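You operate a simulated robot arm through the tools that you are given. There is no shell and no other tool. Be economical: measure what you need, move in short steps, check, and stop when the job is done.

You are at the controls of a simulated robot arm. One attempt, no reset.

Task
Give the whole dose to the unit on the red charge plug alone.
Fine: park the other charge plug in its holder, shut the pack box lid, press the dose button once, hands off till it ends; then park the red plug too.
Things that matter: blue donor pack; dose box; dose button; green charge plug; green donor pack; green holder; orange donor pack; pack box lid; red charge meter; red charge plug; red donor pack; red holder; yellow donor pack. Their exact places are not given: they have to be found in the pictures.

The check looks at the end state, three seconds after you hand in, the way a careful person would. Anything else that was tipped, shoved, dropped, spilled or broken makes it a failure. Lids that push on must go on centred and level and be pressed home; caps that screw on are set level and turned clockwise until they are tight.

Robot
A 7-joint arm with a fingered hand on a trunk, on a base that drives. Base frame: it is fixed to the floor where the robot stands at the start and does not move with it; the origin is under the middle of the robot, x ahead of it, y to its left, z up; the surface under the hand at the start is at about z = 800. Readings come in mm, rad, newtons and seconds.
With the tool pointing down near the work surface it reaches from about 120 to 760 mm from the robot's upright axis, wherever it stands. Its first joint turns from -1.204 to 3.002 rad. Places, roughly: dose box [500, -200, 800]; dose button [500, -500, 900]; green holder [400, -200, 800]; pack box lid [800, -200, 900]; red charge meter [300, 100, 800]; red holder [400, 100, 800]. Payload 3.4 kg.
The tool frame sits at the grasp point between the pads (the TCP): z along the fingers, y along the line on which they close. The tips reach 39 mm beyond it. Largest opening 180 mm; the body of the gripper starts 111 mm behind the TCP. The gripper is a hand of 3 fingers: y runs from the thumb to the fingers, the wrist lies at [0, 0, -262] in the tool frame.
Orientation is that of the tool frame in the base frame, as a unit quaternion [x, y, z, w]. With the fingers straight down and closing along the base's y, the tool's x points along the base's -x, its y along +y and its z along -z.

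Tools
- The arm moves only by the tool send_rows. Its argument "plan" is a list that holds one entry, the list of rows, each a list of 6 numbers: the shift along the base's x, y, z in mm, then the turn, a rotation vector about the base's x, y, z in rad. In form: [[[tx, ty, tz, rx, ry, rz], ...]]. A call has 1 to 10 rows; each row is the pose to reach, as a shift and turn from the pose commanded when the call began. A row lasts 0.2 s, in which the tool goes at most 50 mm and 0.15 rad; a call with a longer step from one row to the next is refused whole. A pose out of reach is approached as far as the arm can. The call stops where the force on the tool passes 40 N (or 10 N more than at its start, if that is more) or the arm is blocked; 0.2 s more then pass. In this call time passes only in rows, and 0.2 s behind the last. It gives the time, the measured TCP pose, the force on the tool (base axes), the opening and the grip force at its end, in the units of the frame above (readings bear some noise), with the torque about the TCP (base axes, N m) and any sound that the robot's microphone picked up.
- Cameras (640 x 400 px; columns grow to the right, rows downward): "scene" is now at [107.4, -22.3, 1813.1]; the picture's right is [-0.25, -0.97, -0.00], its down [-0.84, 0.22, -0.50] and it looks along [0.48, -0.12, -0.87] (base axes); focal length 265 px, centre (320, 200). "wrist" rides on the gripper at [63, -36, -128] in the tool frame; the picture's right is [0.50, 0.87, 0.00], its down [-0.75, 0.44, -0.49] and it looks along [-0.43, 0.25, 0.87] (tool axes); focal length 226 px, centre (320, 200).
- camera(camera): a new picture of that camera. It takes no simulated time.
- move_column(by): slides the trunk up (or, below 0, down) by that many mm; the arm and the scene camera ride with it, the base frame stays. It gives what a move gives, with no picture.
- drive_base(legs): drives the robot by 1 to 6 legs, each [ahead, left, turn to the left] in mm, mm and rad, along the robot's own axes; the way and the turn of a leg run together, so that a leg with both is an arc; at most 1500 mm and 3.142 rad a leg. The arm and the cameras ride along, it lands a little off, and it stops where it bumps. It gives what a move gives.
- curl_fingers(finger1, finger2, thumb_bend): sets how far each is bent, from 0 (flat) to 1 (curled in); at 0.3 the hand is open as for a grip, at 0.7 the pads meet at the TCP. One left out holds its place. A second passes; each finger stops where it meets its share of the squeeze, and holds until it gets a number again. It is the only way to open and close the hand. It gives what a move gives, with no picture; readings hold the bend of each and the force on the fingers (four entries, about 0 where the hand has none), thumb and palm.
- pan_tilt(pan, tilt): turns the head with the scene camera to pan (to the left, within 2.496 rad either way) and tilt (down, from -0.506 to 1.204), counted from straight ahead of the robot. It gives what a move gives.
- pixel_to_xyz(camera, pixels): for up to 12 pixels [column, row] of the newest picture of that camera ("zoom" is the newest enlarged one), the place [x, y, z] in the base frame of the surface seen there, good to about 3 mm. It takes no simulated time.
- close_up(camera, box): a new picture of the part [left, top, right, bottom] of that camera's present view, enlarged. It takes no simulated time.
- job_done(): hands the job in; it is judged then, once.

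Go step by step. Measure first, check grasps and placings, and put right what went wrong. The budget is 80 turns and 52 pictures, counting those below and the enlarged ones. Unless the task says otherwise, let go and move clear before handing in, and close with one line.

The tools are called as a command line: name --argument value ..., lists and objects as JSON in quotes. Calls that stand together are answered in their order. send_rows: Moves the arm, as the interface text tells. Its arguments: {"type":"object","properties":{"plan":{"type":"array"}},"required":["plan"]} The other tools are called the same way: move_column (by) slides the trunk up or down; curl_fingers (finger1, finger2, thumb_bend) moves the fingers one by one; drive_base (legs) drives the base; pan_tilt (pan, tilt) turns the head that bears the scene camera; camera (camera) takes a picture; pixel_to_xyz (camera, pixels) gives the place of the surface under pixels of a picture; close_up (camera, box) takes an enlarged picture of a part of a camera's view; job_done () hands the job in.

At the start:

```text
time: 0.0
ee_pos: [445.1, -120.8, 1201.2]
orientation: [0.0, 1.0, 0.001, -0.001]
force: [0.1, 0.6, 0.6]
torque: [-0.02, 0.02, -0.01]
opening: 179.8
grasp_force: 0.0
shape: jaw
bend: [0.3, 0.3, 0.3]
finger forces: [0.0, 0.0, 0.1, 0.0, 0.1, 0.0]
trunk travel left (down, up): [-300.0, 242.0]
robot x, y, heading: [0.0, 1.9, -0.005]
head pan, tilt: [-0.257, 1.042]
```

scene: 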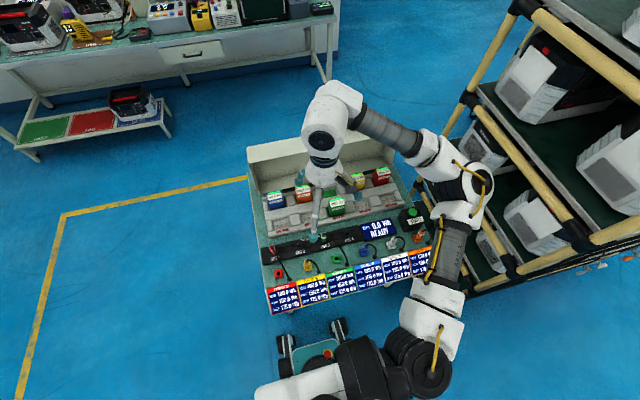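
wrist: 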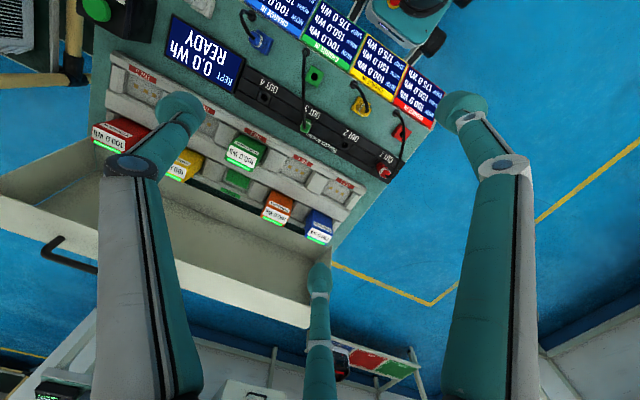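

The scene shows a bench with packs, a display, holders and meters around (250-440, 140-310). I'll enlarge both views to read them.

close_up --camera "scene" --box '[240, 130, 450, 320]'

close_up --camera "wrist" --box '[80, 0, 460, 240]'

```text
2.11 times, centred on (345, 225) of scene
```

zoom: 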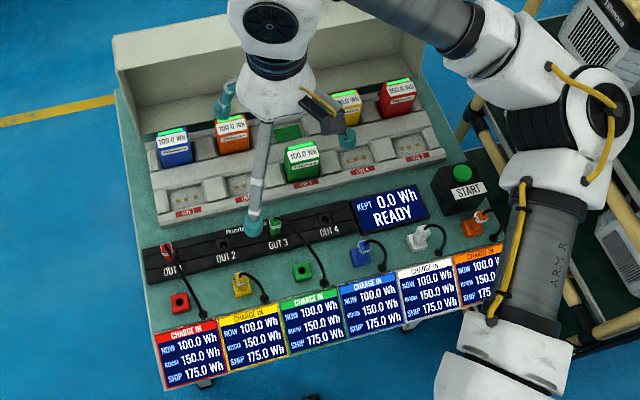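

```text
1.67 times, centred on (270, 120) of wrist
```

zoom: 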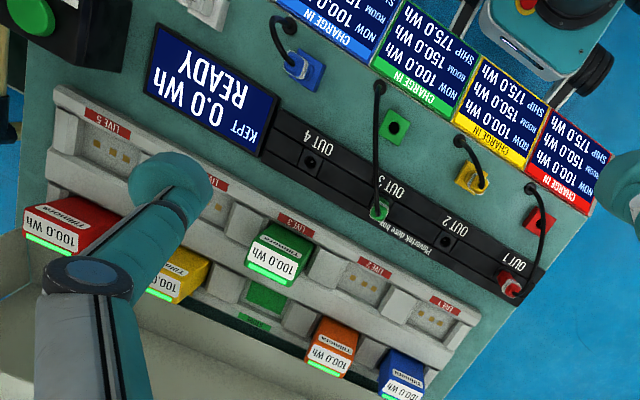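

The zoom shows the red plug in OUT 1, the green plug in OUT 3 and the green pack in LIVE 3, with the lid standing open behind. Next I'll measure these places.

pixel_to_xyz --camera "zoom" --pixels '[[379, 210], [395, 127], [394, 140], [510, 287], [541, 219], [30, 15], [310, 162], [446, 242], [275, 250], [375, 95], [536, 190], [264, 296]]'

pixel_to_xyz --camera "wrist" --pixels '[[55, 240], [95, 268], [45, 250], [10, 190], [300, 325], [330, 265], [200, 240], [305, 300], [180, 270], [20, 178], [90, 150], [240, 285]]'

pixel_to_xyz --camera "scene" --pixels '[[248, 150], [252, 175], [262, 235], [386, 157], [411, 210], [420, 190], [300, 145], [270, 186], [400, 185], [262, 150]]'

```text
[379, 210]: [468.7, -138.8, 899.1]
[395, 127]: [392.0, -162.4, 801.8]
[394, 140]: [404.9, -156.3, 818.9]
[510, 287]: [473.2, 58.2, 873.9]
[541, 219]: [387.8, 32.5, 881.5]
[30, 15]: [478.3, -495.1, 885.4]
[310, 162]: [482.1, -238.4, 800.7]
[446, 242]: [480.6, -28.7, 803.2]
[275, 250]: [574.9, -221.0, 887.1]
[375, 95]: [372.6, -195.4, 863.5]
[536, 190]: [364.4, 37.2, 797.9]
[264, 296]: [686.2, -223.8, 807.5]
```

```text
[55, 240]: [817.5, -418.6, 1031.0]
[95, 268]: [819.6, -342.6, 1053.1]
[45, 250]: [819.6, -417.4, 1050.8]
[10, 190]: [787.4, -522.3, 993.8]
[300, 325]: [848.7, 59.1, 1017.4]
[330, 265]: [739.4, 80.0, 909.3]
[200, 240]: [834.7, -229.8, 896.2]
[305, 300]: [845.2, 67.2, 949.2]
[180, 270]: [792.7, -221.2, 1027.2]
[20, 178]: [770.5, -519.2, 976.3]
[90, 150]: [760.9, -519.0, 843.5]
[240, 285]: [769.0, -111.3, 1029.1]
```

```text
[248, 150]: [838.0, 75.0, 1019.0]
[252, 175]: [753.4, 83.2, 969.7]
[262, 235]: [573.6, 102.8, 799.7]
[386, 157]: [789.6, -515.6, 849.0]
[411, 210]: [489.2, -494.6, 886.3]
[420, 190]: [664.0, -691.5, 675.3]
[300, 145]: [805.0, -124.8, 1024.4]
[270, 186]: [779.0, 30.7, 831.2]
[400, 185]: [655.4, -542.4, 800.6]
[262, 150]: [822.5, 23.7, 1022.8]
```

Fixtures are located roughly: green plug near (469,-139,~899), green holder (392,-162,802), lid handle near (818,-380,1050). I'll move the wrist camera closer to the green plug and holder.

send_rows --plan '[[[-15, -14, -38, 0, 0, 0], [-30, -28, -76, 0, 0, 0], [-45, -42, -114, 0, 0, 0], [-60, -56, -150, 0, 0, 0], [-71, -68, -185, 0, 0, 0]]]'

camera --camera "wrist"

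camera --camera "scene"

```text
time: 1.2
ee_pos: [371.0, -185.5, 1019.0]
orientation: [-0.001, 1.0, -0.001, 0.001]
force: [0.2, 0.9, 0.1]
torque: [0.01, -0.01, -0.01]
opening: 179.9
grasp_force: 0.0
shape: jaw
bend: [0.3, 0.3, 0.3]
finger forces: [0.0, 0.0, 0.1, 0.0, 0.0, 0.0]
trunk travel left (down, up): [-300.0, 242.0]
robot x, y, heading: [0.5, -1.8, -0.0]
head pan, tilt: [-0.257, 1.042]
```

```text
47 pictures are left
```

wrist: 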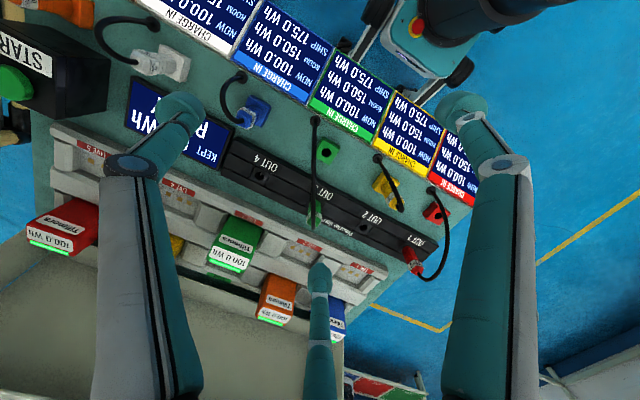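

```text
46 pictures are left
```

scene: 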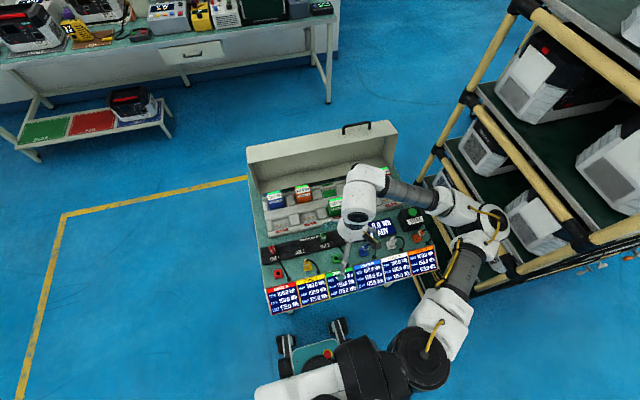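

The lid is clearly visible in the scene, with its handle at (355,128). Now I'll enlarge the plug area in the wrist view.

close_up --camera "wrist" --box '[220, 110, 460, 260]'

close_up --camera "scene" --box '[240, 115, 440, 240]'

```text
2.67 times, centred on (340, 185) of wrist
```

zoom: 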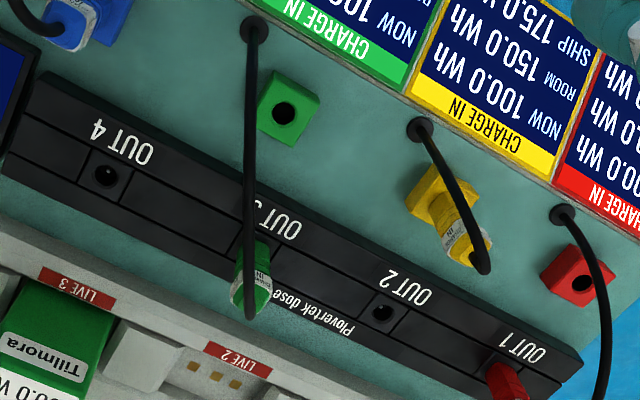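

```text
3.20 times, centred on (340, 178) of scene
```

zoom: 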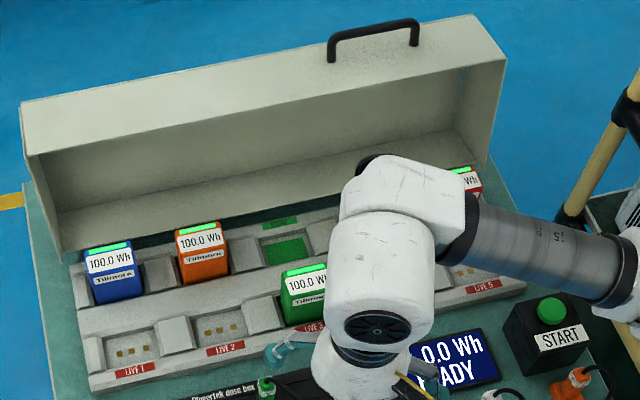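

Now I'll measure the plug, hole and lid points in those pictures.

pixel_to_xyz --camera "wrist" --pixels '[[317, 200], [312, 208], [312, 215], [313.5, 227], [327.6, 152], [319, 151], [336, 154], [325, 161], [413, 262], [437.9, 216], [259.4, 175.6], [363, 227]]'

pixel_to_xyz --camera "zoom" --pixels '[[330, 48], [372, 29], [414, 30], [332, 70], [400, 70], [480, 40], [495, 75], [30, 130], [60, 240], [460, 140], [552, 310], [555, 322]]'

```text
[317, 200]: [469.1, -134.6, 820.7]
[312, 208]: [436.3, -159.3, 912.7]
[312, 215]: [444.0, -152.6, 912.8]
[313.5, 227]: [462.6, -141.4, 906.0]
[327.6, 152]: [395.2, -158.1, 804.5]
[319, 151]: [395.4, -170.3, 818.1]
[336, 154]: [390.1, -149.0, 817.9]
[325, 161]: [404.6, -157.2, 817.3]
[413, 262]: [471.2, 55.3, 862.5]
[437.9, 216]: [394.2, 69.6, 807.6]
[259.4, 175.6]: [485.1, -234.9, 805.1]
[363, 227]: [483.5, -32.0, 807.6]
```

```text
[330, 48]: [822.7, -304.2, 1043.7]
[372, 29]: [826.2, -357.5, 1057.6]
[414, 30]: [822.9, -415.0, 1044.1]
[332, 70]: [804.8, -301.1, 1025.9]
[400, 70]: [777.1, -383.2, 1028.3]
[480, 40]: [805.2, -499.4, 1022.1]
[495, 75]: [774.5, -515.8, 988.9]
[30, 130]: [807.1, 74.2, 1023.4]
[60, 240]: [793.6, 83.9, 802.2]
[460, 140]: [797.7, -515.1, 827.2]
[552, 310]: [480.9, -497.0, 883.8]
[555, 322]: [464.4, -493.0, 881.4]
```

Hole positions come out consistent: OUT3 ≈ (484,-134), OUT1 ≈ (484,70), green holder hole ≈ (394,-159), red holder hole ≈ (394,70). I'll measure the fingertips and get a lower side view of the plugs.

pixel_to_xyz --camera "wrist" --pixels '[[465, 105], [320, 275], [180, 108], [320, 330], [490, 170]]'

send_rows --plan '[[[0, 40, -10, 0, 0, 0], [0, 85, -20, 0, 0, 0], [0, 130, -30, 0, 0, 0], [0, 175, -35, 0, 0, 0]]]'

camera --camera "scene"

close_up --camera "scene" --box '[300, 180, 440, 290]'

camera --camera "wrist"

```text
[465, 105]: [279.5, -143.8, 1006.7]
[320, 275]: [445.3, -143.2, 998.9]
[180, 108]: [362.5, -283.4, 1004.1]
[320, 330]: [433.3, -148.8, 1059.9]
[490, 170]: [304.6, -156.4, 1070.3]
```

```text
time: 2.2
ee_pos: [367.8, -5.6, 985.8]
orientation: [0.0, 1.0, -0.003, 0.001]
force: [-0.9, 0.2, -1.1]
torque: [0.0, -0.08, -0.01]
opening: 179.8
grasp_force: 0.1
shape: jaw
bend: [0.3, 0.3, 0.3]
finger forces: [0.0, 0.0, 0.0, 0.1, 0.0, 0.0]
trunk travel left (down, up): [-300.0, 242.0]
robot x, y, heading: [-2.9, 5.2, -0.002]
head pan, tilt: [-0.257, 1.042]
```

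```text
43 pictures are left
```

scene: 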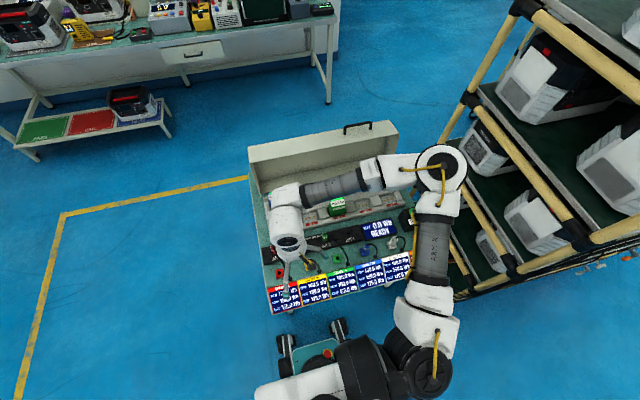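

```text
3.64 times, centred on (370, 235) of scene
```

zoom: 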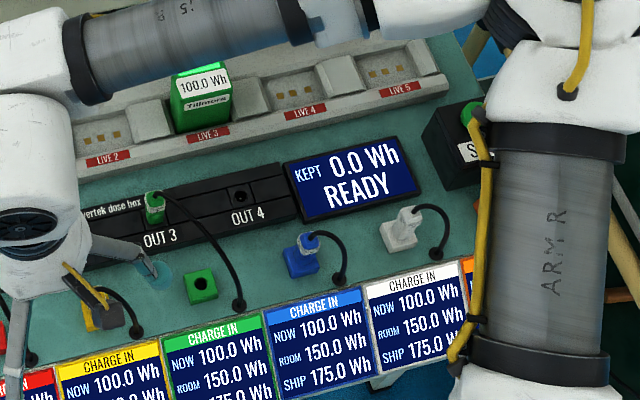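

```text
41 pictures are left
```

wrist: 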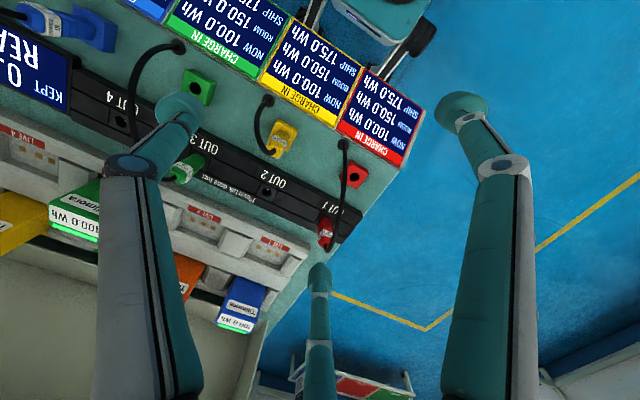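

The hand is radial: finger tips at ±83 in x, +42 in y and the thumb at -98 in y, so I'll pre-curl it before approaching. Now I'll measure plug height and rack front.

pixel_to_xyz --camera "zoom" --pixels '[[148, 192], [153, 197], [155, 206], [156, 216], [158, 222], [400, 225], [404, 214], [210, 130], [205, 145], [130, 152], [240, 196], [201, 282]]'

pixel_to_xyz --camera "wrist" --pixels '[[327, 247], [325, 238], [324, 225], [328, 217], [352, 175], [267, 191], [181, 178], [180, 168], [190, 160], [280, 245], [295, 265], [325, 240]]'

close_up --camera "wrist" --box '[140, 120, 380, 270]'

```text
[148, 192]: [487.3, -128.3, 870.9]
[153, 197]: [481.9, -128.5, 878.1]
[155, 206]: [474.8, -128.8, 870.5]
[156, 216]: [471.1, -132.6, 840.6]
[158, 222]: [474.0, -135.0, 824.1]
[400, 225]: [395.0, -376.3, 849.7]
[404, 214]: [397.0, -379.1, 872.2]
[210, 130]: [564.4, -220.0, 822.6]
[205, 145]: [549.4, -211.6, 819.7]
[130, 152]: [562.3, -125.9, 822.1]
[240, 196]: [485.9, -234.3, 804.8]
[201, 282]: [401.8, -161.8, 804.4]
```

```text
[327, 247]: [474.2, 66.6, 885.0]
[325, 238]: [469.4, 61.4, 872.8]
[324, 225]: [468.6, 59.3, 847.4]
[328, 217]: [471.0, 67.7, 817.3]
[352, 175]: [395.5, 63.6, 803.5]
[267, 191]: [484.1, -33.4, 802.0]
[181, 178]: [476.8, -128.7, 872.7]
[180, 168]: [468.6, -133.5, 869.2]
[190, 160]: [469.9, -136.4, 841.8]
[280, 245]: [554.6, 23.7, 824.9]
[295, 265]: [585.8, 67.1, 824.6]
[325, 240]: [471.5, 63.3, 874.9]
```

```text
2.67 times, centred on (260, 195) of wrist
```

zoom: 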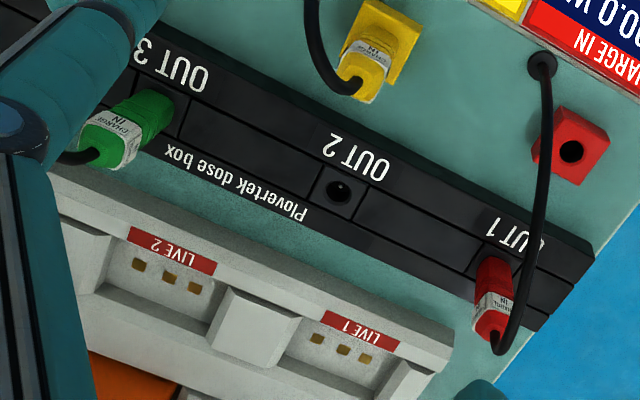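

Plug bodies run from z≈817 to 875, about 25 mm thick, with the green one's axis at ≈(484,-133). I'll pre-curl the hand and go above it.

curl_fingers --finger1 0.5 --finger2 0.5 --thumb_bend 0.5

send_rows --plan '[[[20, -5, 15, 0, 0, 0], [50, -40, 20, 0, 0, 0], [80, -75, 20, 0, 0, 0], [105, -105, 20, 0, 0, 0], [116, -127, 20, 0, 0, 0], [116, -127, 15, 0, 0, 0]]]'

camera --camera "wrist"

```text
time: 3.2
ee_pos: [369.7, -9.5, 985.3]
orientation: [0.0, 1.0, -0.001, 0.0]
force: [0.0, -0.3, -0.2]
torque: [0.02, 0.0, -0.02]
opening: 73.1
grasp_force: 0.0
shape: fingers
bend: [0.5, 0.5, 0.5]
finger forces: [0.0, 0.0, 0.0, 0.0, 0.0, 0.1]
trunk travel left (down, up): [-300.0, 242.0]
robot x, y, heading: [0.4, 1.6, -0.002]
head pan, tilt: [-0.257, 1.042]
```

```text
time: 4.6
ee_pos: [487.9, -138.1, 1000.2]
orientation: [0.0, 1.0, -0.002, 0.0]
force: [-0.3, -0.1, 0.6]
torque: [-0.01, -0.02, -0.04]
opening: 73.3
grasp_force: 0.1
shape: fingers
bend: [0.5, 0.5, 0.5]
finger forces: [0.0, 0.1, 0.1, 0.0, 0.0, 0.0]
trunk travel left (down, up): [-300.0, 242.0]
robot x, y, heading: [3.6, 1.7, -0.004]
head pan, tilt: [-0.257, 1.042]
```

```text
39 pictures are left
```

wrist: 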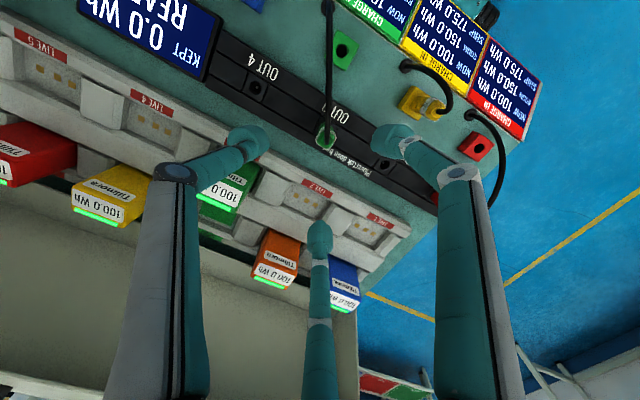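

The thumb at (245,140) and finger at (395,140) straddle the green plug at (325,135) with the cord free between them. I'll descend.

send_rows --plan '[[[-1, 1, -30, 0, 0, 0], [-2, 2, -60, 0, 0, 0], [-2, 3, -90, 0, 0, 0], [-2, 3, -115, 0, 0, 0], [-2, 3, -136, 0, 0, 0], [-2, 3, -136, 0, 0, 0]]]'

camera --camera "wrist"

```text
time: 6.0
ee_pos: [483.0, -135.0, 864.0]
orientation: [0.0, 1.0, 0.0, 0.0]
force: [-2.3, 0.1, 10.1]
torque: [-0.63, 0.09, -0.12]
opening: 73.7
grasp_force: 5.6
shape: fingers
bend: [0.5, 0.5, 0.5]
finger forces: [0.2, 0.0, 0.0, 0.0, 11.2, 0.0]
trunk travel left (down, up): [-300.0, 242.0]
robot x, y, heading: [-2.2, 1.7, 0.006]
head pan, tilt: [-0.257, 1.042]
```

```text
38 pictures are left
```

wrist: 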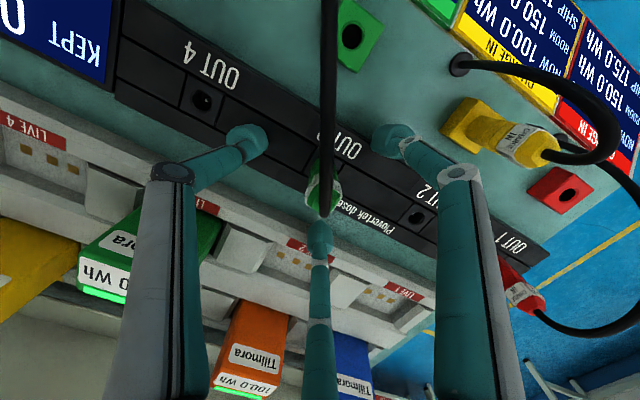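

The thumb tip presses the box surface with 11 N, so I'll lift 8 mm and then close.

send_rows --plan '[[[0, 1, 8, 0, 0, 0], [0, 1, 8, 0, 0, 0]]]'

curl_fingers --finger1 0.7 --finger2 0.7 --thumb_bend 0.7

camera --camera "wrist"

```text
time: 6.6
ee_pos: [483.9, -133.7, 870.4]
orientation: [0.001, 1.0, -0.001, 0.001]
force: [0.2, 0.2, 0.2]
torque: [-0.02, -0.04, 0.0]
opening: 73.0
grasp_force: 0.1
shape: fingers
bend: [0.5, 0.5, 0.5]
finger forces: [0.0, 0.0, 0.0, 0.1, 0.0, 0.0]
trunk travel left (down, up): [-300.0, 242.0]
robot x, y, heading: [2.6, 0.3, 0.004]
head pan, tilt: [-0.257, 1.042]
```

```text
time: 7.6
ee_pos: [485.3, -134.4, 871.6]
orientation: [-0.001, 1.0, -0.001, -0.001]
force: [-1.2, -1.5, -1.2]
torque: [-0.01, 0.04, 0.04]
opening: 11.8
grasp_force: 4.6
shape: fingers
bend: [0.65, 0.68, 0.67]
finger forces: [4.3, 1.4, 0.0, 0.0, 4.7, 0.1]
trunk travel left (down, up): [-300.0, 242.0]
robot x, y, heading: [-2.3, -2.6, -0.002]
head pan, tilt: [-0.257, 1.042]
```

```text
37 pictures are left
```

wrist: 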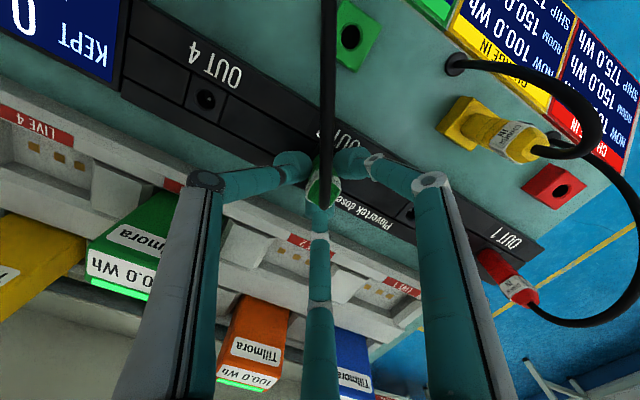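

All three digits are on the plug, but the grip is light. I'll command more curl.

curl_fingers --finger1 0.8 --finger2 0.8 --thumb_bend 0.8

```text
time: 8.6
ee_pos: [483.4, -133.1, 870.5]
orientation: [0.0, 1.0, -0.001, 0.001]
force: [-0.7, -2.2, -4.6]
torque: [-0.15, -0.02, 0.0]
opening: 9.9
grasp_force: 17.4
shape: fingers
bend: [0.65, 0.72, 0.73]
finger forces: [13.3, 8.7, 0.0, 0.0, 13.2, 0.1]
trunk travel left (down, up): [-300.0, 242.0]
robot x, y, heading: [-0.3, 1.8, -0.002]
head pan, tilt: [-0.257, 1.042]
```

The grip is now about 17 N. I'll pull straight up.

send_rows --plan '[[[0, 0, 8, 0, 0, 0], [0, 0, 20, 0, 0, 0], [0, 0, 40, 0, 0, 0], [0, 0, 60, 0, 0, 0], [0, 0, 80, 0, 0, 0]]]'

camera --camera "wrist"

```text
time: 9.8
ee_pos: [485.9, -132.6, 951.0]
orientation: [0.0, 1.0, -0.001, 0.0]
force: [-0.4, 0.9, -1.2]
torque: [-0.02, -0.01, 0.02]
opening: 9.8
grasp_force: 18.8
shape: fingers
bend: [0.65, 0.73, 0.73]
finger forces: [13.7, 10.3, 0.0, 0.0, 13.3, 0.0]
trunk travel left (down, up): [-300.0, 242.0]
robot x, y, heading: [2.7, -0.1, 0.003]
head pan, tilt: [-0.257, 1.042]
```

```text
36 pictures are left
```

wrist: 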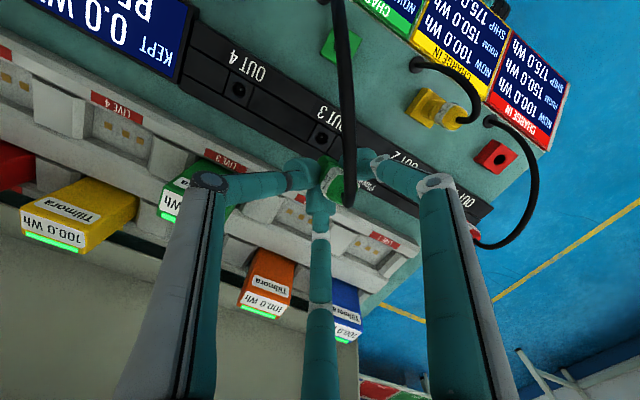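

The plug is out and OUT 3 is empty at (322,137). I'll check its tilt in the hand with close-ups.

close_up --camera "wrist" --box '[270, 120, 400, 220]'

close_up --camera "scene" --box '[280, 160, 420, 260]'

```text
4.00 times, centred on (335, 170) of wrist
```

zoom: 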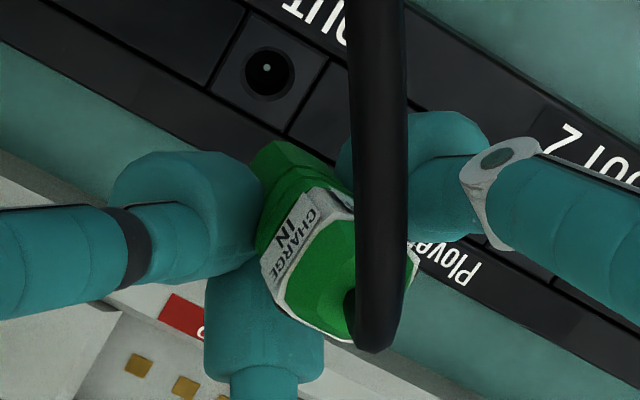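

```text
4.00 times, centred on (350, 210) of scene
```

zoom: 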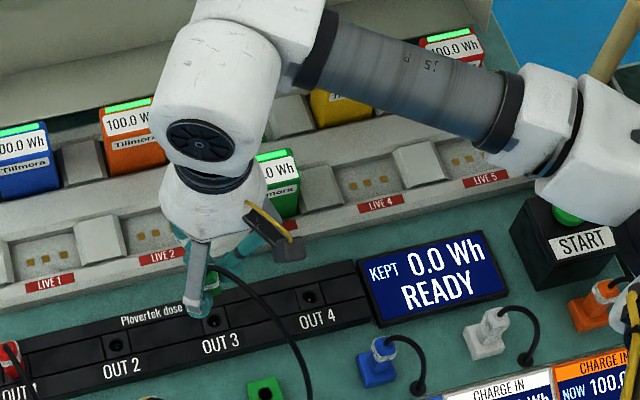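

The plug seems to lean a bit toward the image right. I'll measure points along it.

pixel_to_xyz --camera "wrist" --pixels '[[325, 186], [331, 190], [337, 195], [331, 182], [326, 178], [329, 172], [333, 174], [322, 170], [326, 163], [330, 166], [320, 160], [323, 157]]'

pixel_to_xyz --camera "zoom" --pixels '[[212, 273], [211, 283], [210, 292], [213, 300], [205, 290]]'

```text
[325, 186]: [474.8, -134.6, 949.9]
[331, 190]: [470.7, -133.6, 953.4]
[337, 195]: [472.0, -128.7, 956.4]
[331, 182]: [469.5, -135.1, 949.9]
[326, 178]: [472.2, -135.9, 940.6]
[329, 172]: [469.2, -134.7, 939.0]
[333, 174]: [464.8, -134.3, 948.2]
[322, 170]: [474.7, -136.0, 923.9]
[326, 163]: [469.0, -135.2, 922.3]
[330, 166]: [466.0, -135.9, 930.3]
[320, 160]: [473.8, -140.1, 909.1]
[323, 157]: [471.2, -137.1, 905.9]
```

```text
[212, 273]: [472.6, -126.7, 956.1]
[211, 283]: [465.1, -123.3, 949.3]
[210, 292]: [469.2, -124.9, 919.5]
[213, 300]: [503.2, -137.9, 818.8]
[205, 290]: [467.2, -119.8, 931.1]
```

The lean is small (about 0.07 rad, top toward +y). I'll carry the plug over the green holder and compare its tip with the hole.

send_rows --plan '[[[-25, -7, 0, 0.03, 0, 0], [-55, -16, 0, 0.07, 0, 0], [-80, -24, 0, 0.07, 0, 0], [-90, -26, -10, 0.07, 0, 0], [-90, -26, -25, 0.07, 0, 0], [-90, -26, -25, 0.07, 0, 0]]]'

camera --camera "wrist"

close_up --camera "scene" --box '[300, 190, 420, 280]'

close_up --camera "wrist" --box '[255, 100, 415, 220]'

```text
time: 11.2
ee_pos: [396.0, -159.3, 925.9]
orientation: [0.0, 0.999, 0.034, 0.001]
force: [-0.7, 1.0, -0.5]
torque: [-0.04, -0.02, 0.0]
opening: 9.9
grasp_force: 17.9
shape: fingers
bend: [0.65, 0.73, 0.73]
finger forces: [13.9, 10.2, 0.0, 0.1, 13.5, 0.0]
trunk travel left (down, up): [-300.0, 242.0]
robot x, y, heading: [-0.3, -1.0, 0.002]
head pan, tilt: [-0.257, 1.042]
```

```text
33 pictures are left
```

wrist: 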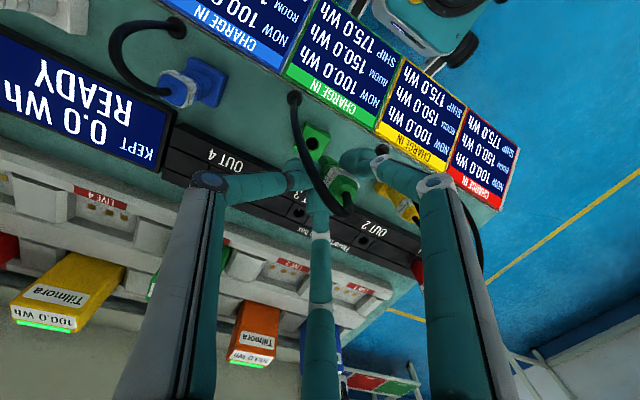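

```text
4.44 times, centred on (360, 235) of scene
```

zoom: 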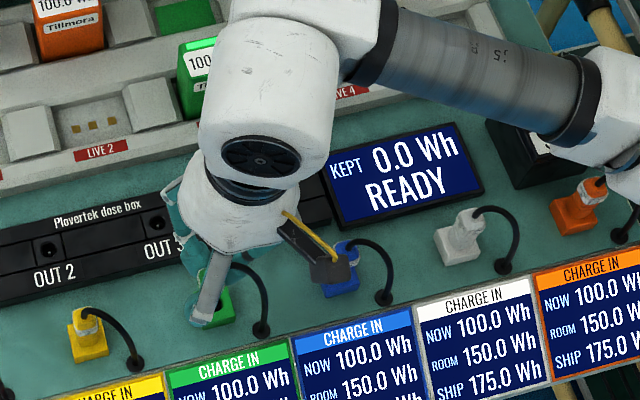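

```text
3.33 times, centred on (335, 160) of wrist
```

zoom: 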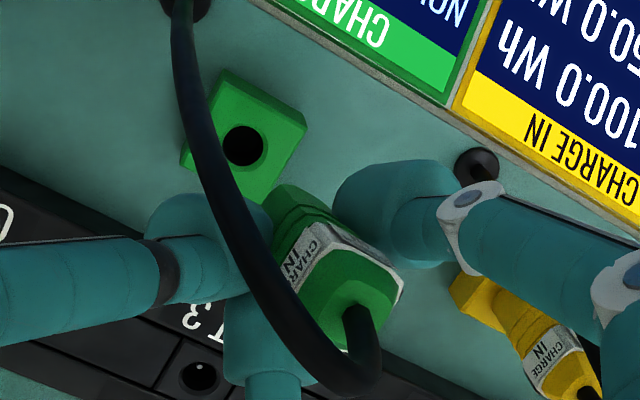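

The plug hangs near the hole at zoom (242,145). I'll compare its lean to the yellow plug's, point by point.

pixel_to_xyz --camera "zoom" --pixels '[[242, 145], [275, 195], [310, 205], [285, 220], [320, 225], [300, 262], [345, 262], [335, 300], [375, 290], [505, 320], [560, 370], [470, 290]]'

pixel_to_xyz --camera "wrist" --pixels '[[307, 134], [312, 156], [330, 138], [295, 147], [311.6, 143.5], [322, 158], [328, 163]]'

```text
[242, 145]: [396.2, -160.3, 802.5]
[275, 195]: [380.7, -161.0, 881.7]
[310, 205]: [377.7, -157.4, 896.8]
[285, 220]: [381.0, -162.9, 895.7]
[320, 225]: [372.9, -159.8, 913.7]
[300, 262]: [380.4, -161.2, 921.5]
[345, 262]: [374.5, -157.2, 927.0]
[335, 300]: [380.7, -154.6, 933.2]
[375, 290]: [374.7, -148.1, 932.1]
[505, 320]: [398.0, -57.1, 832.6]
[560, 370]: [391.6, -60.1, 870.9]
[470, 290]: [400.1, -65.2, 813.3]
```

```text
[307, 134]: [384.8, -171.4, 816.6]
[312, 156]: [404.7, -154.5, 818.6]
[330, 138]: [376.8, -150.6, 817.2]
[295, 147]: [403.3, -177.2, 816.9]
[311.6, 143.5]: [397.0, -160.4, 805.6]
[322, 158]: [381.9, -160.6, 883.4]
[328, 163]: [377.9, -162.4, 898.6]
```

The image axis of the green plug suggests its top leans ≈0.1 rad toward -x and its bottom is at about (388,-155), against the hole at ≈(393,-161). I'll correct tilt and offset, lower a little and re-check.

send_rows --plan '[[[3, -1.5, 0, -0.01, 0.03, 0], [6, -3, 0, -0.02, 0.07, 0], [9, -4.5, -10, -0.03, 0.1, 0], [9, -4.5, -25, -0.03, 0.1, 0], [9, -4.5, -25, -0.03, 0.1, 0]]]'

close_up --camera "wrist" --box '[255, 100, 415, 200]'

```text
time: 12.4
ee_pos: [404.5, -163.7, 901.9]
orientation: [0.002, 0.999, 0.019, -0.05]
force: [-0.2, 0.2, -0.9]
torque: [0.03, -0.02, 0.01]
opening: 10.1
grasp_force: 19.1
shape: fingers
bend: [0.65, 0.73, 0.73]
finger forces: [13.9, 10.4, 0.1, 0.0, 13.6, 0.0]
trunk travel left (down, up): [-300.0, 242.0]
robot x, y, heading: [-1.2, 0.3, 0.002]
head pan, tilt: [-0.257, 1.042]
```

```text
4.00 times, centred on (335, 150) of wrist
```

zoom: 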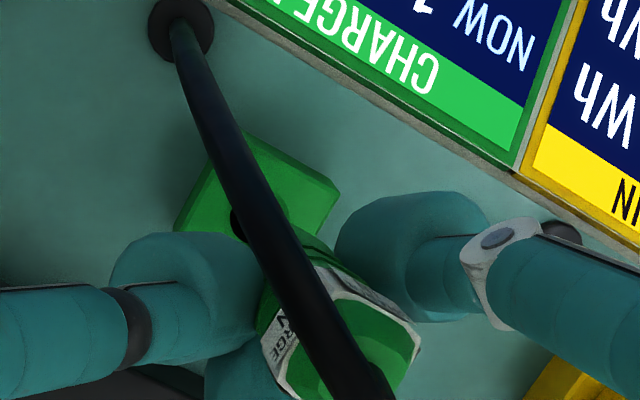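

Projection checks put the plug bottom close to the hole and nearly upright. I'll lower gently and watch the force.

send_rows --plan '[[[0, 0, -6, 0, 0, 0], [0, 0, -11, 0, 0, 0], [0, 0, -15, 0, 0, 0], [0, 0, -18, 0, 0, 0], [0, 0, -18, 0, 0, 0]]]'

close_up --camera "wrist" --box '[255, 100, 415, 200]'

```text
time: 13.6
ee_pos: [404.8, -163.8, 883.2]
orientation: [0.001, 0.999, 0.019, -0.049]
force: [0.2, 0.3, 0.2]
torque: [-0.01, -0.03, 0.01]
opening: 9.6
grasp_force: 18.8
shape: fingers
bend: [0.65, 0.73, 0.73]
finger forces: [13.8, 10.3, 0.0, 0.0, 13.8, 0.0]
trunk travel left (down, up): [-300.0, 242.0]
robot x, y, heading: [-0.7, -2.7, -0.003]
head pan, tilt: [-0.257, 1.042]
```

```text
4.00 times, centred on (335, 150) of wrist
```

zoom: 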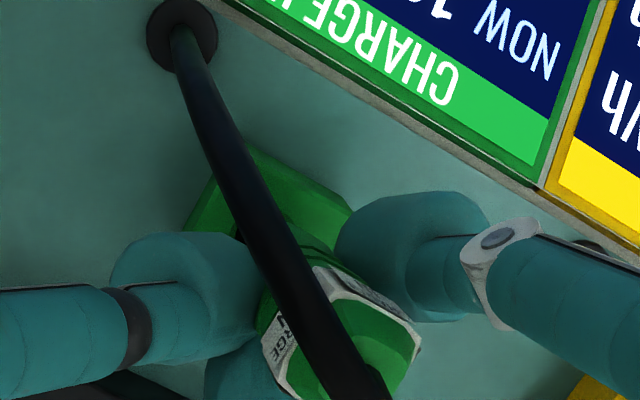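

No contact yet at z 883. I'll continue down in small steps.

send_rows --plan '[[[0, 0, -3, 0, 0, 0], [0, 0, -6, 0, 0, 0], [0, 0, -9, 0, 0, 0], [0, 0, -11, 0, 0, 0], [0, 0, -13, 0, 0, 0], [0, 0, -13, 0, 0, 0]]]'

```text
time: 15.0
ee_pos: [404.2, -164.2, 869.8]
orientation: [0.002, 0.999, 0.019, -0.048]
force: [0.9, -0.6, 2.2]
torque: [-0.03, 0.01, 0.04]
opening: 9.8
grasp_force: 19.9
shape: fingers
bend: [0.65, 0.73, 0.74]
finger forces: [13.8, 10.6, 0.0, 0.0, 14.8, 0.1]
trunk travel left (down, up): [-300.0, 242.0]
robot x, y, heading: [-0.2, -3.6, -0.001]
head pan, tilt: [-0.257, 1.042]
```

Only 2 N at z 870, which is the expected seating height. I'll look before pressing.

close_up --camera "wrist" --box '[235, 90, 395, 190]'

send_rows --plan '[[[0, 0, -2, 0, 0, 0], [0, 0, -4, 0, 0, 0], [0, 0, -5, 0, 0, 0]]]'

```text
4.00 times, centred on (315, 140) of wrist
```

zoom: 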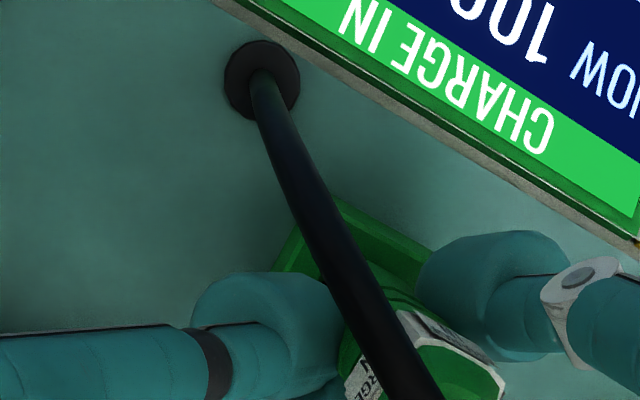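

```text
time: 15.8
ee_pos: [403.8, -163.8, 867.5]
orientation: [0.002, 0.999, 0.019, -0.049]
force: [4.7, -4.6, 21.1]
torque: [-0.08, 0.06, 0.01]
opening: 10.0
grasp_force: 24.0
shape: fingers
bend: [0.66, 0.73, 0.74]
finger forces: [13.4, 12.9, 0.1, 0.0, 21.6, 0.1]
trunk travel left (down, up): [-300.0, 242.0]
robot x, y, heading: [0.2, -0.6, 0.006]
head pan, tilt: [-0.257, 1.042]
```

It pushes back with 21 N at z 867, the same height as in the socket, so it looks seated. I'll release and back off upward.

curl_fingers --finger1 0.5 --finger2 0.5 --thumb_bend 0.5

send_rows --plan '[[[0, 0, 20, 0, 0, 0], [0, 0, 50, 0, 0, 0], [0, 0, 90, 0, -0.05, 0], [0, 0, 130, -0.04, -0.1, 0], [0, -40, 150, -0.04, -0.1, 0], [0, -60, 160, -0.04, -0.1, 0]]]'

camera --camera "wrist"

```text
time: 16.8
ee_pos: [404.8, -163.1, 865.0]
orientation: [0.002, 0.999, 0.019, -0.05]
force: [-2.6, 0.2, 1.2]
torque: [-0.03, 0.08, 0.07]
opening: 72.4
grasp_force: 1.1
shape: fingers
bend: [0.5, 0.52, 0.5]
finger forces: [0.0, 2.5, 0.0, 0.1, 0.1, 0.1]
trunk travel left (down, up): [-300.0, 242.0]
robot x, y, heading: [-0.7, 1.8, 0.001]
head pan, tilt: [-0.257, 1.042]
```

```text
time: 18.2
ee_pos: [404.3, -227.4, 1024.7]
orientation: [0.002, 1.0, 0.001, 0.001]
force: [0.4, -0.7, 0.8]
torque: [0.0, 0.04, 0.04]
opening: 72.1
grasp_force: 0.1
shape: fingers
bend: [0.5, 0.5, 0.5]
finger forces: [0.1, 0.0, 0.0, 0.1, 0.1, 0.0]
trunk travel left (down, up): [-300.0, 242.0]
robot x, y, heading: [0.9, -2.2, 0.001]
head pan, tilt: [-0.257, 1.042]
```

```text
27 pictures are left
```

wrist: 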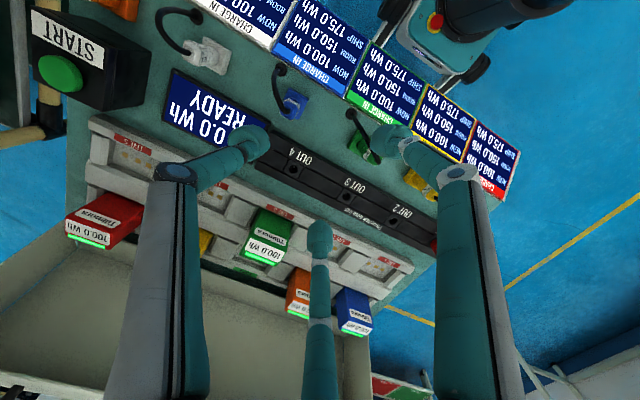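

The green plug stands at (365,145). I'll enlarge that view to check the seating.

close_up --camera "wrist" --box '[260, 60, 420, 220]'

pixel_to_xyz --camera "zoom" --pixels '[[420, 230], [400, 255], [430, 190]]'

```text
2.50 times, centred on (340, 140) of wrist
```

zoom: 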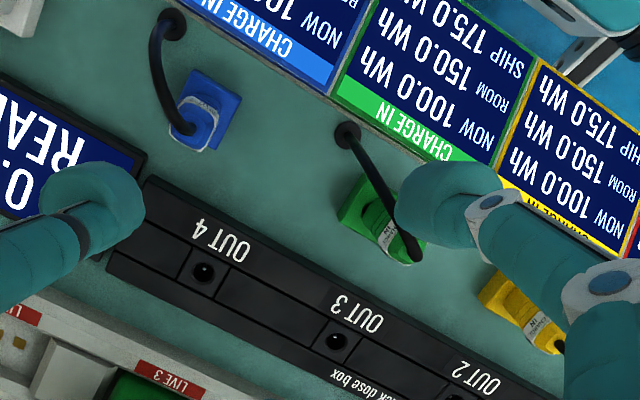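

```text
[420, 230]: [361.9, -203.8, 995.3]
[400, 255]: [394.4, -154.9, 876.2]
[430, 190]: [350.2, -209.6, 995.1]
```

The green plug is parked, seated like the blue one. Next the lid: I'll measure its geometry and the free space before the robot's base.

camera --camera "scene"

close_up --camera "scene" --box '[240, 115, 440, 240]'

```text
25 pictures are left
```

scene: 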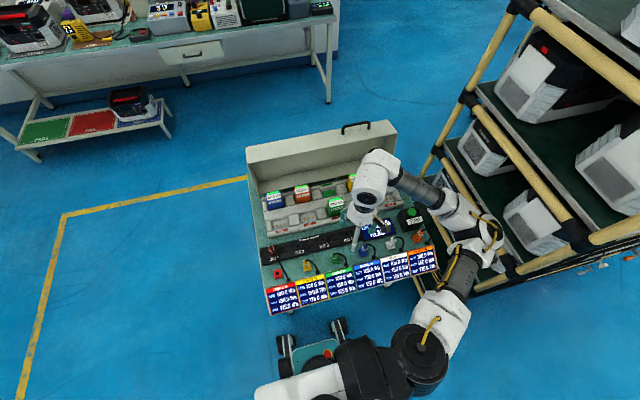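

```text
3.20 times, centred on (340, 178) of scene
```

zoom: 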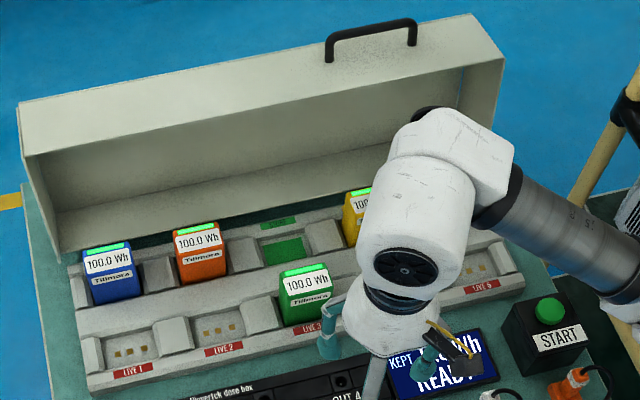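

pixel_to_xyz --camera "zoom" --pixels '[[25, 150], [24, 106], [62, 248], [240, 82], [240, 60], [55, 215], [250, 195], [240, 112], [180, 222], [300, 265], [420, 24], [503, 62]]'

pixel_to_xyz --camera "scene" --pixels '[[286, 345], [340, 325], [300, 350], [315, 340], [280, 360], [290, 308], [345, 300], [262, 290], [440, 250], [480, 290], [300, 150], [300, 180]]'

```text
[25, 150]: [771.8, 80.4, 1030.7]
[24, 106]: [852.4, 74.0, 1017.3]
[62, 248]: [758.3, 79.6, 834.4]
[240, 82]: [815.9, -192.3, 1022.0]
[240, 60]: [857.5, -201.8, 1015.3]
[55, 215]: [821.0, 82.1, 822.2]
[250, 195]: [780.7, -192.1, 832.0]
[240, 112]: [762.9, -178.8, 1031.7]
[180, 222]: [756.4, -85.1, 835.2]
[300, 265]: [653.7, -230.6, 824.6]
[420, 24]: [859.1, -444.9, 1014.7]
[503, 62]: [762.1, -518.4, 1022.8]
```

```text
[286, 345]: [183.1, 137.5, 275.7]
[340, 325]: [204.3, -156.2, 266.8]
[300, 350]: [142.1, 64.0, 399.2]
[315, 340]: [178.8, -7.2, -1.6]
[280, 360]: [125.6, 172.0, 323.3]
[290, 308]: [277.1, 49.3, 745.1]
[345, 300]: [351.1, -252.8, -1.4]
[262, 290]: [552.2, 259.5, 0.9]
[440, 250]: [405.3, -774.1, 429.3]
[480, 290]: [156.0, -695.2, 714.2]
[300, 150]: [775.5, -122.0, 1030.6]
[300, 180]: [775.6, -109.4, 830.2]
```

The lid is a cover hinged along its rear rim near (757, ·, 834); the handle bar sits at ≈(824, -304…-415, 1055), too far from here. I'll shift the base 250 mm to the right to get reach, after checking nothing is nearby (shelf at y<-690).

drive_base --legs '[[0, -250, 0]]'

pan_tilt --pan 0.0 --tilt 0.95

camera --camera "scene"

```text
time: 20.5
ee_pos: [428.7, -368.3, 989.3]
orientation: [-0.154, 0.981, 0.11, -0.031]
force: [-0.8, 0.8, 1.3]
torque: [-0.11, -0.15, -0.02]
opening: 72.7
grasp_force: 0.0
shape: fingers
bend: [0.5, 0.5, 0.5]
finger forces: [0.0, 0.0, 0.1, 0.0, 0.0, 0.0]
trunk travel left (down, up): [-300.0, 242.0]
robot x, y, heading: [33.2, -228.1, 0.072]
head pan, tilt: [-0.257, 1.042]
stopped in leg 1: the robot was blocked; the commanded pose is now the measured one
```

```text
time: 21.2
ee_pos: [423.9, -366.2, 990.8]
orientation: [-0.158, 0.981, 0.111, -0.034]
force: [0.0, 0.3, -0.4]
torque: [0.05, 0.11, 0.0]
opening: 72.7
grasp_force: 0.0
shape: fingers
bend: [0.5, 0.5, 0.5]
finger forces: [0.0, 0.0, 0.1, 0.1, 0.0, 0.1]
trunk travel left (down, up): [-300.0, 242.0]
robot x, y, heading: [19.5, -236.0, 0.061]
head pan, tilt: [0.0, 0.949]
```

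```text
23 pictures are left
```

scene: 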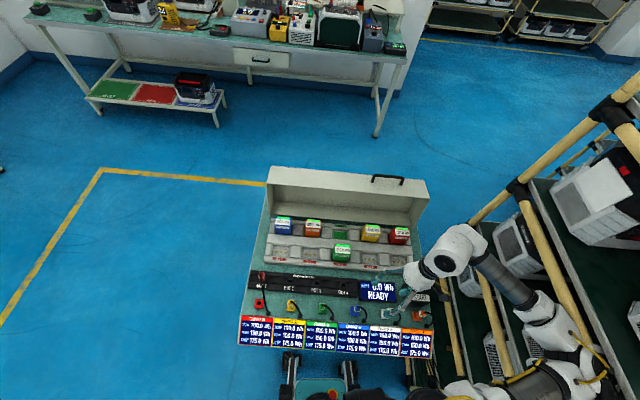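

The arm's elbow met the shelf on the right, so the drive stopped. I'll back off to the left and check for disturbance.

drive_base --legs '[[0, 90, -0.06]]'

camera --camera "scene"

```text
time: 22.0
ee_pos: [379.8, -281.6, 997.9]
orientation: [-0.263, 0.917, 0.294, -0.05]
force: [-0.3, -1.3, -1.9]
torque: [0.21, 0.02, -0.02]
opening: 72.2
grasp_force: 0.0
shape: fingers
bend: [0.5, 0.5, 0.5]
finger forces: [0.0, 0.0, 0.0, 0.0, 0.1, 0.1]
trunk travel left (down, up): [-300.0, 242.0]
robot x, y, heading: [53.9, -218.1, 0.129]
head pan, tilt: [0.0, 0.949]
stopped in leg 1: the robot was blocked; the commanded pose is now the measured one
```

```text
22 pictures are left
```

scene: 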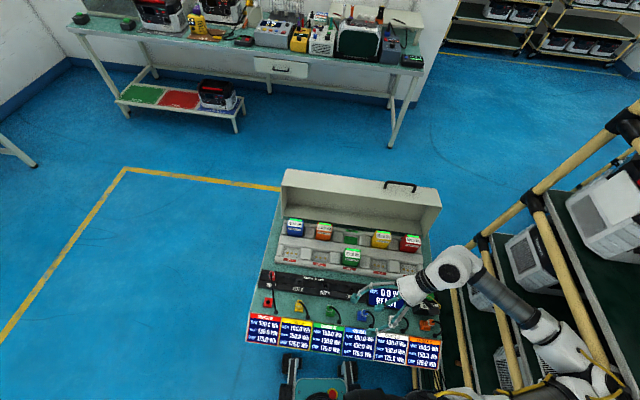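

It is still blocked. I'll look closely at where the elbow meets the shelf, and look around that way.

pan_tilt --pan -0.9 --tilt 0.9

camera --camera "scene"

```text
time: 23.2
ee_pos: [392.7, -291.2, 988.2]
orientation: [-0.246, 0.924, 0.286, -0.053]
force: [0.7, 0.9, 0.4]
torque: [-0.1, -0.01, -0.02]
opening: 72.8
grasp_force: 0.0
shape: fingers
bend: [0.5, 0.5, 0.5]
finger forces: [0.0, 0.0, 0.0, 0.1, 0.0, 0.1]
trunk travel left (down, up): [-300.0, 242.0]
robot x, y, heading: [46.7, -221.6, 0.12]
head pan, tilt: [-0.901, 0.901]
```

```text
21 pictures are left
```

scene: 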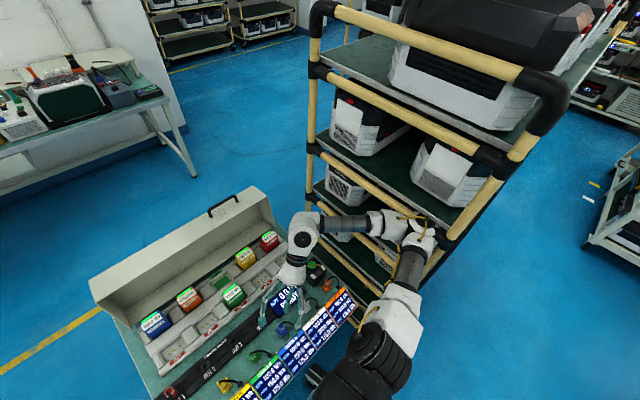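

The elbow at (425,235) leans on the rack's rails; my right turn pressed it there. I'll drive straight left without turning.

drive_base --legs '[[0, 60, 0]]'

```text
time: 23.9
ee_pos: [387.4, -206.7, 1020.5]
orientation: [-0.247, 0.843, 0.477, -0.03]
force: [0.0, 0.9, -1.2]
torque: [0.1, -0.02, -0.03]
opening: 72.3
grasp_force: 0.0
shape: fingers
bend: [0.5, 0.5, 0.5]
finger forces: [0.0, 0.1, 0.1, 0.1, 0.1, 0.0]
trunk travel left (down, up): [-300.0, 242.0]
robot x, y, heading: [52.7, -209.3, 0.138]
head pan, tilt: [-0.901, 0.901]
stopped in leg 1: the robot was blocked; the commanded pose is now the measured one
```

It is still caught and the arm is being dragged. I'll look closely at the elbow.

close_up --camera "scene" --box '[280, 140, 480, 340]'

pixel_to_xyz --camera "zoom" --pixels '[[330, 200], [370, 180], [400, 200], [340, 160], [420, 150], [430, 230], [380, 250], [480, 100], [360, 330], [300, 130]]'

```text
2.00 times, centred on (380, 240) of scene
```

zoom: 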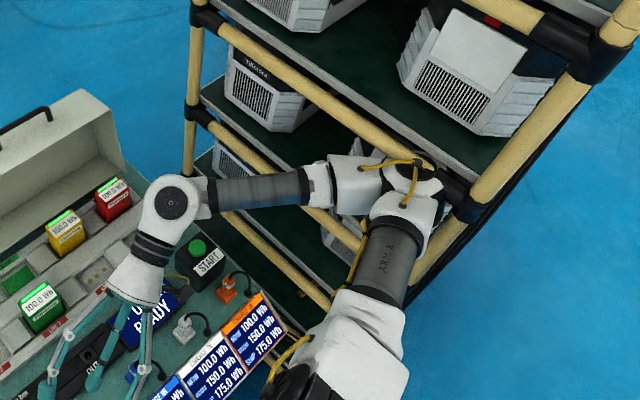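

```text
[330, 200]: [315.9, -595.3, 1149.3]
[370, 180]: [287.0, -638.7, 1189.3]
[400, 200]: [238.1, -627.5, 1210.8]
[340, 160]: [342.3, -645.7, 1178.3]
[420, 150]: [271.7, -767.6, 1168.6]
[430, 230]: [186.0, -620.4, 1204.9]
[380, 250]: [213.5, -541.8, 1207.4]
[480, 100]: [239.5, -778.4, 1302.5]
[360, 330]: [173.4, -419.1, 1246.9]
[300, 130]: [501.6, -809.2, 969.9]
```

The elbow sits at about (250,-680,1200) against the rack rail. I'll try to free it with the arm itself: raise and stretch the hand forward-left so the elbow draws in.

send_rows --plan '[[[5, 10, 20, 0, 0, 0], [15, 25, 45, 0, 0, 0], [30, 45, 70, 0, 0, 0], [50, 65, 90, 0, 0, 0], [75, 85, 105, 0, 0, 0], [100, 105, 115, 0, 0, 0]]]'

camera --camera "scene"

```text
time: 24.2
ee_pos: [407.1, -181.4, 1050.1]
orientation: [-0.223, 0.817, 0.532, 0.0]
force: [-0.8, -0.3, -1.3]
torque: [0.12, 0.06, -0.01]
opening: 72.6
grasp_force: 0.1
shape: fingers
bend: [0.5, 0.5, 0.5]
finger forces: [0.1, 0.0, 0.0, 0.0, 0.1, 0.0]
trunk travel left (down, up): [-300.0, 242.0]
robot x, y, heading: [51.7, -203.0, 0.141]
head pan, tilt: [-0.901, 0.901]
stopped in row 1: the arm was blocked; the commanded pose is now the measured one
```

```text
19 pictures are left
```

scene: 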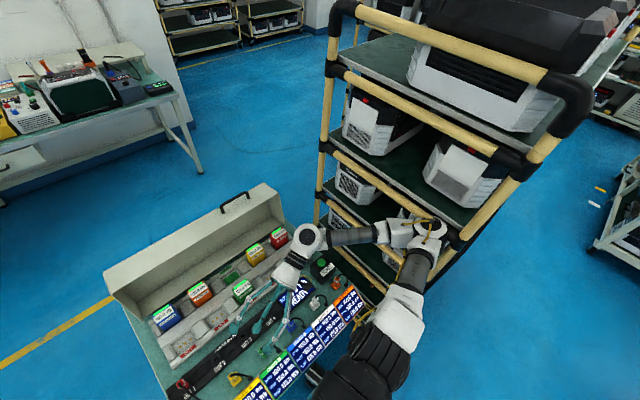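

The elbow may have reached over the rail. I'll measure the rails and the elbow's rim.

close_up --camera "scene" --box '[360, 180, 500, 290]'

pixel_to_xyz --camera "scene" --pixels '[[340, 160], [380, 190], [400, 204], [455, 240], [480, 230], [500, 160], [420, 112], [430, 222], [430, 235], [437, 240], [415, 245], [400, 232]]'

```text
3.64 times, centred on (430, 235) of scene
```

zoom: 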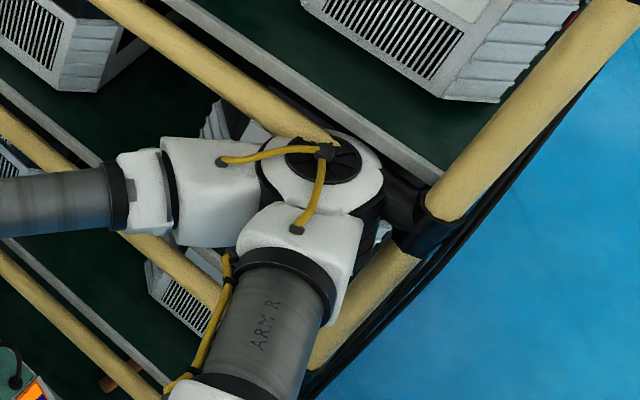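

```text
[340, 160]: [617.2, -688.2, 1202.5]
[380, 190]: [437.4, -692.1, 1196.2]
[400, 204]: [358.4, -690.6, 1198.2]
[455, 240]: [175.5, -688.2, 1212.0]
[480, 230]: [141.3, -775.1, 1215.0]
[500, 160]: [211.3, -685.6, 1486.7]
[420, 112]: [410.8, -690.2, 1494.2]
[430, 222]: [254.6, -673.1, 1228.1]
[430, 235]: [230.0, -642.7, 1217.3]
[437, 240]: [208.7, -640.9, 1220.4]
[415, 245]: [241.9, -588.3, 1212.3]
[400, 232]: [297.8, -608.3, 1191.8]
```

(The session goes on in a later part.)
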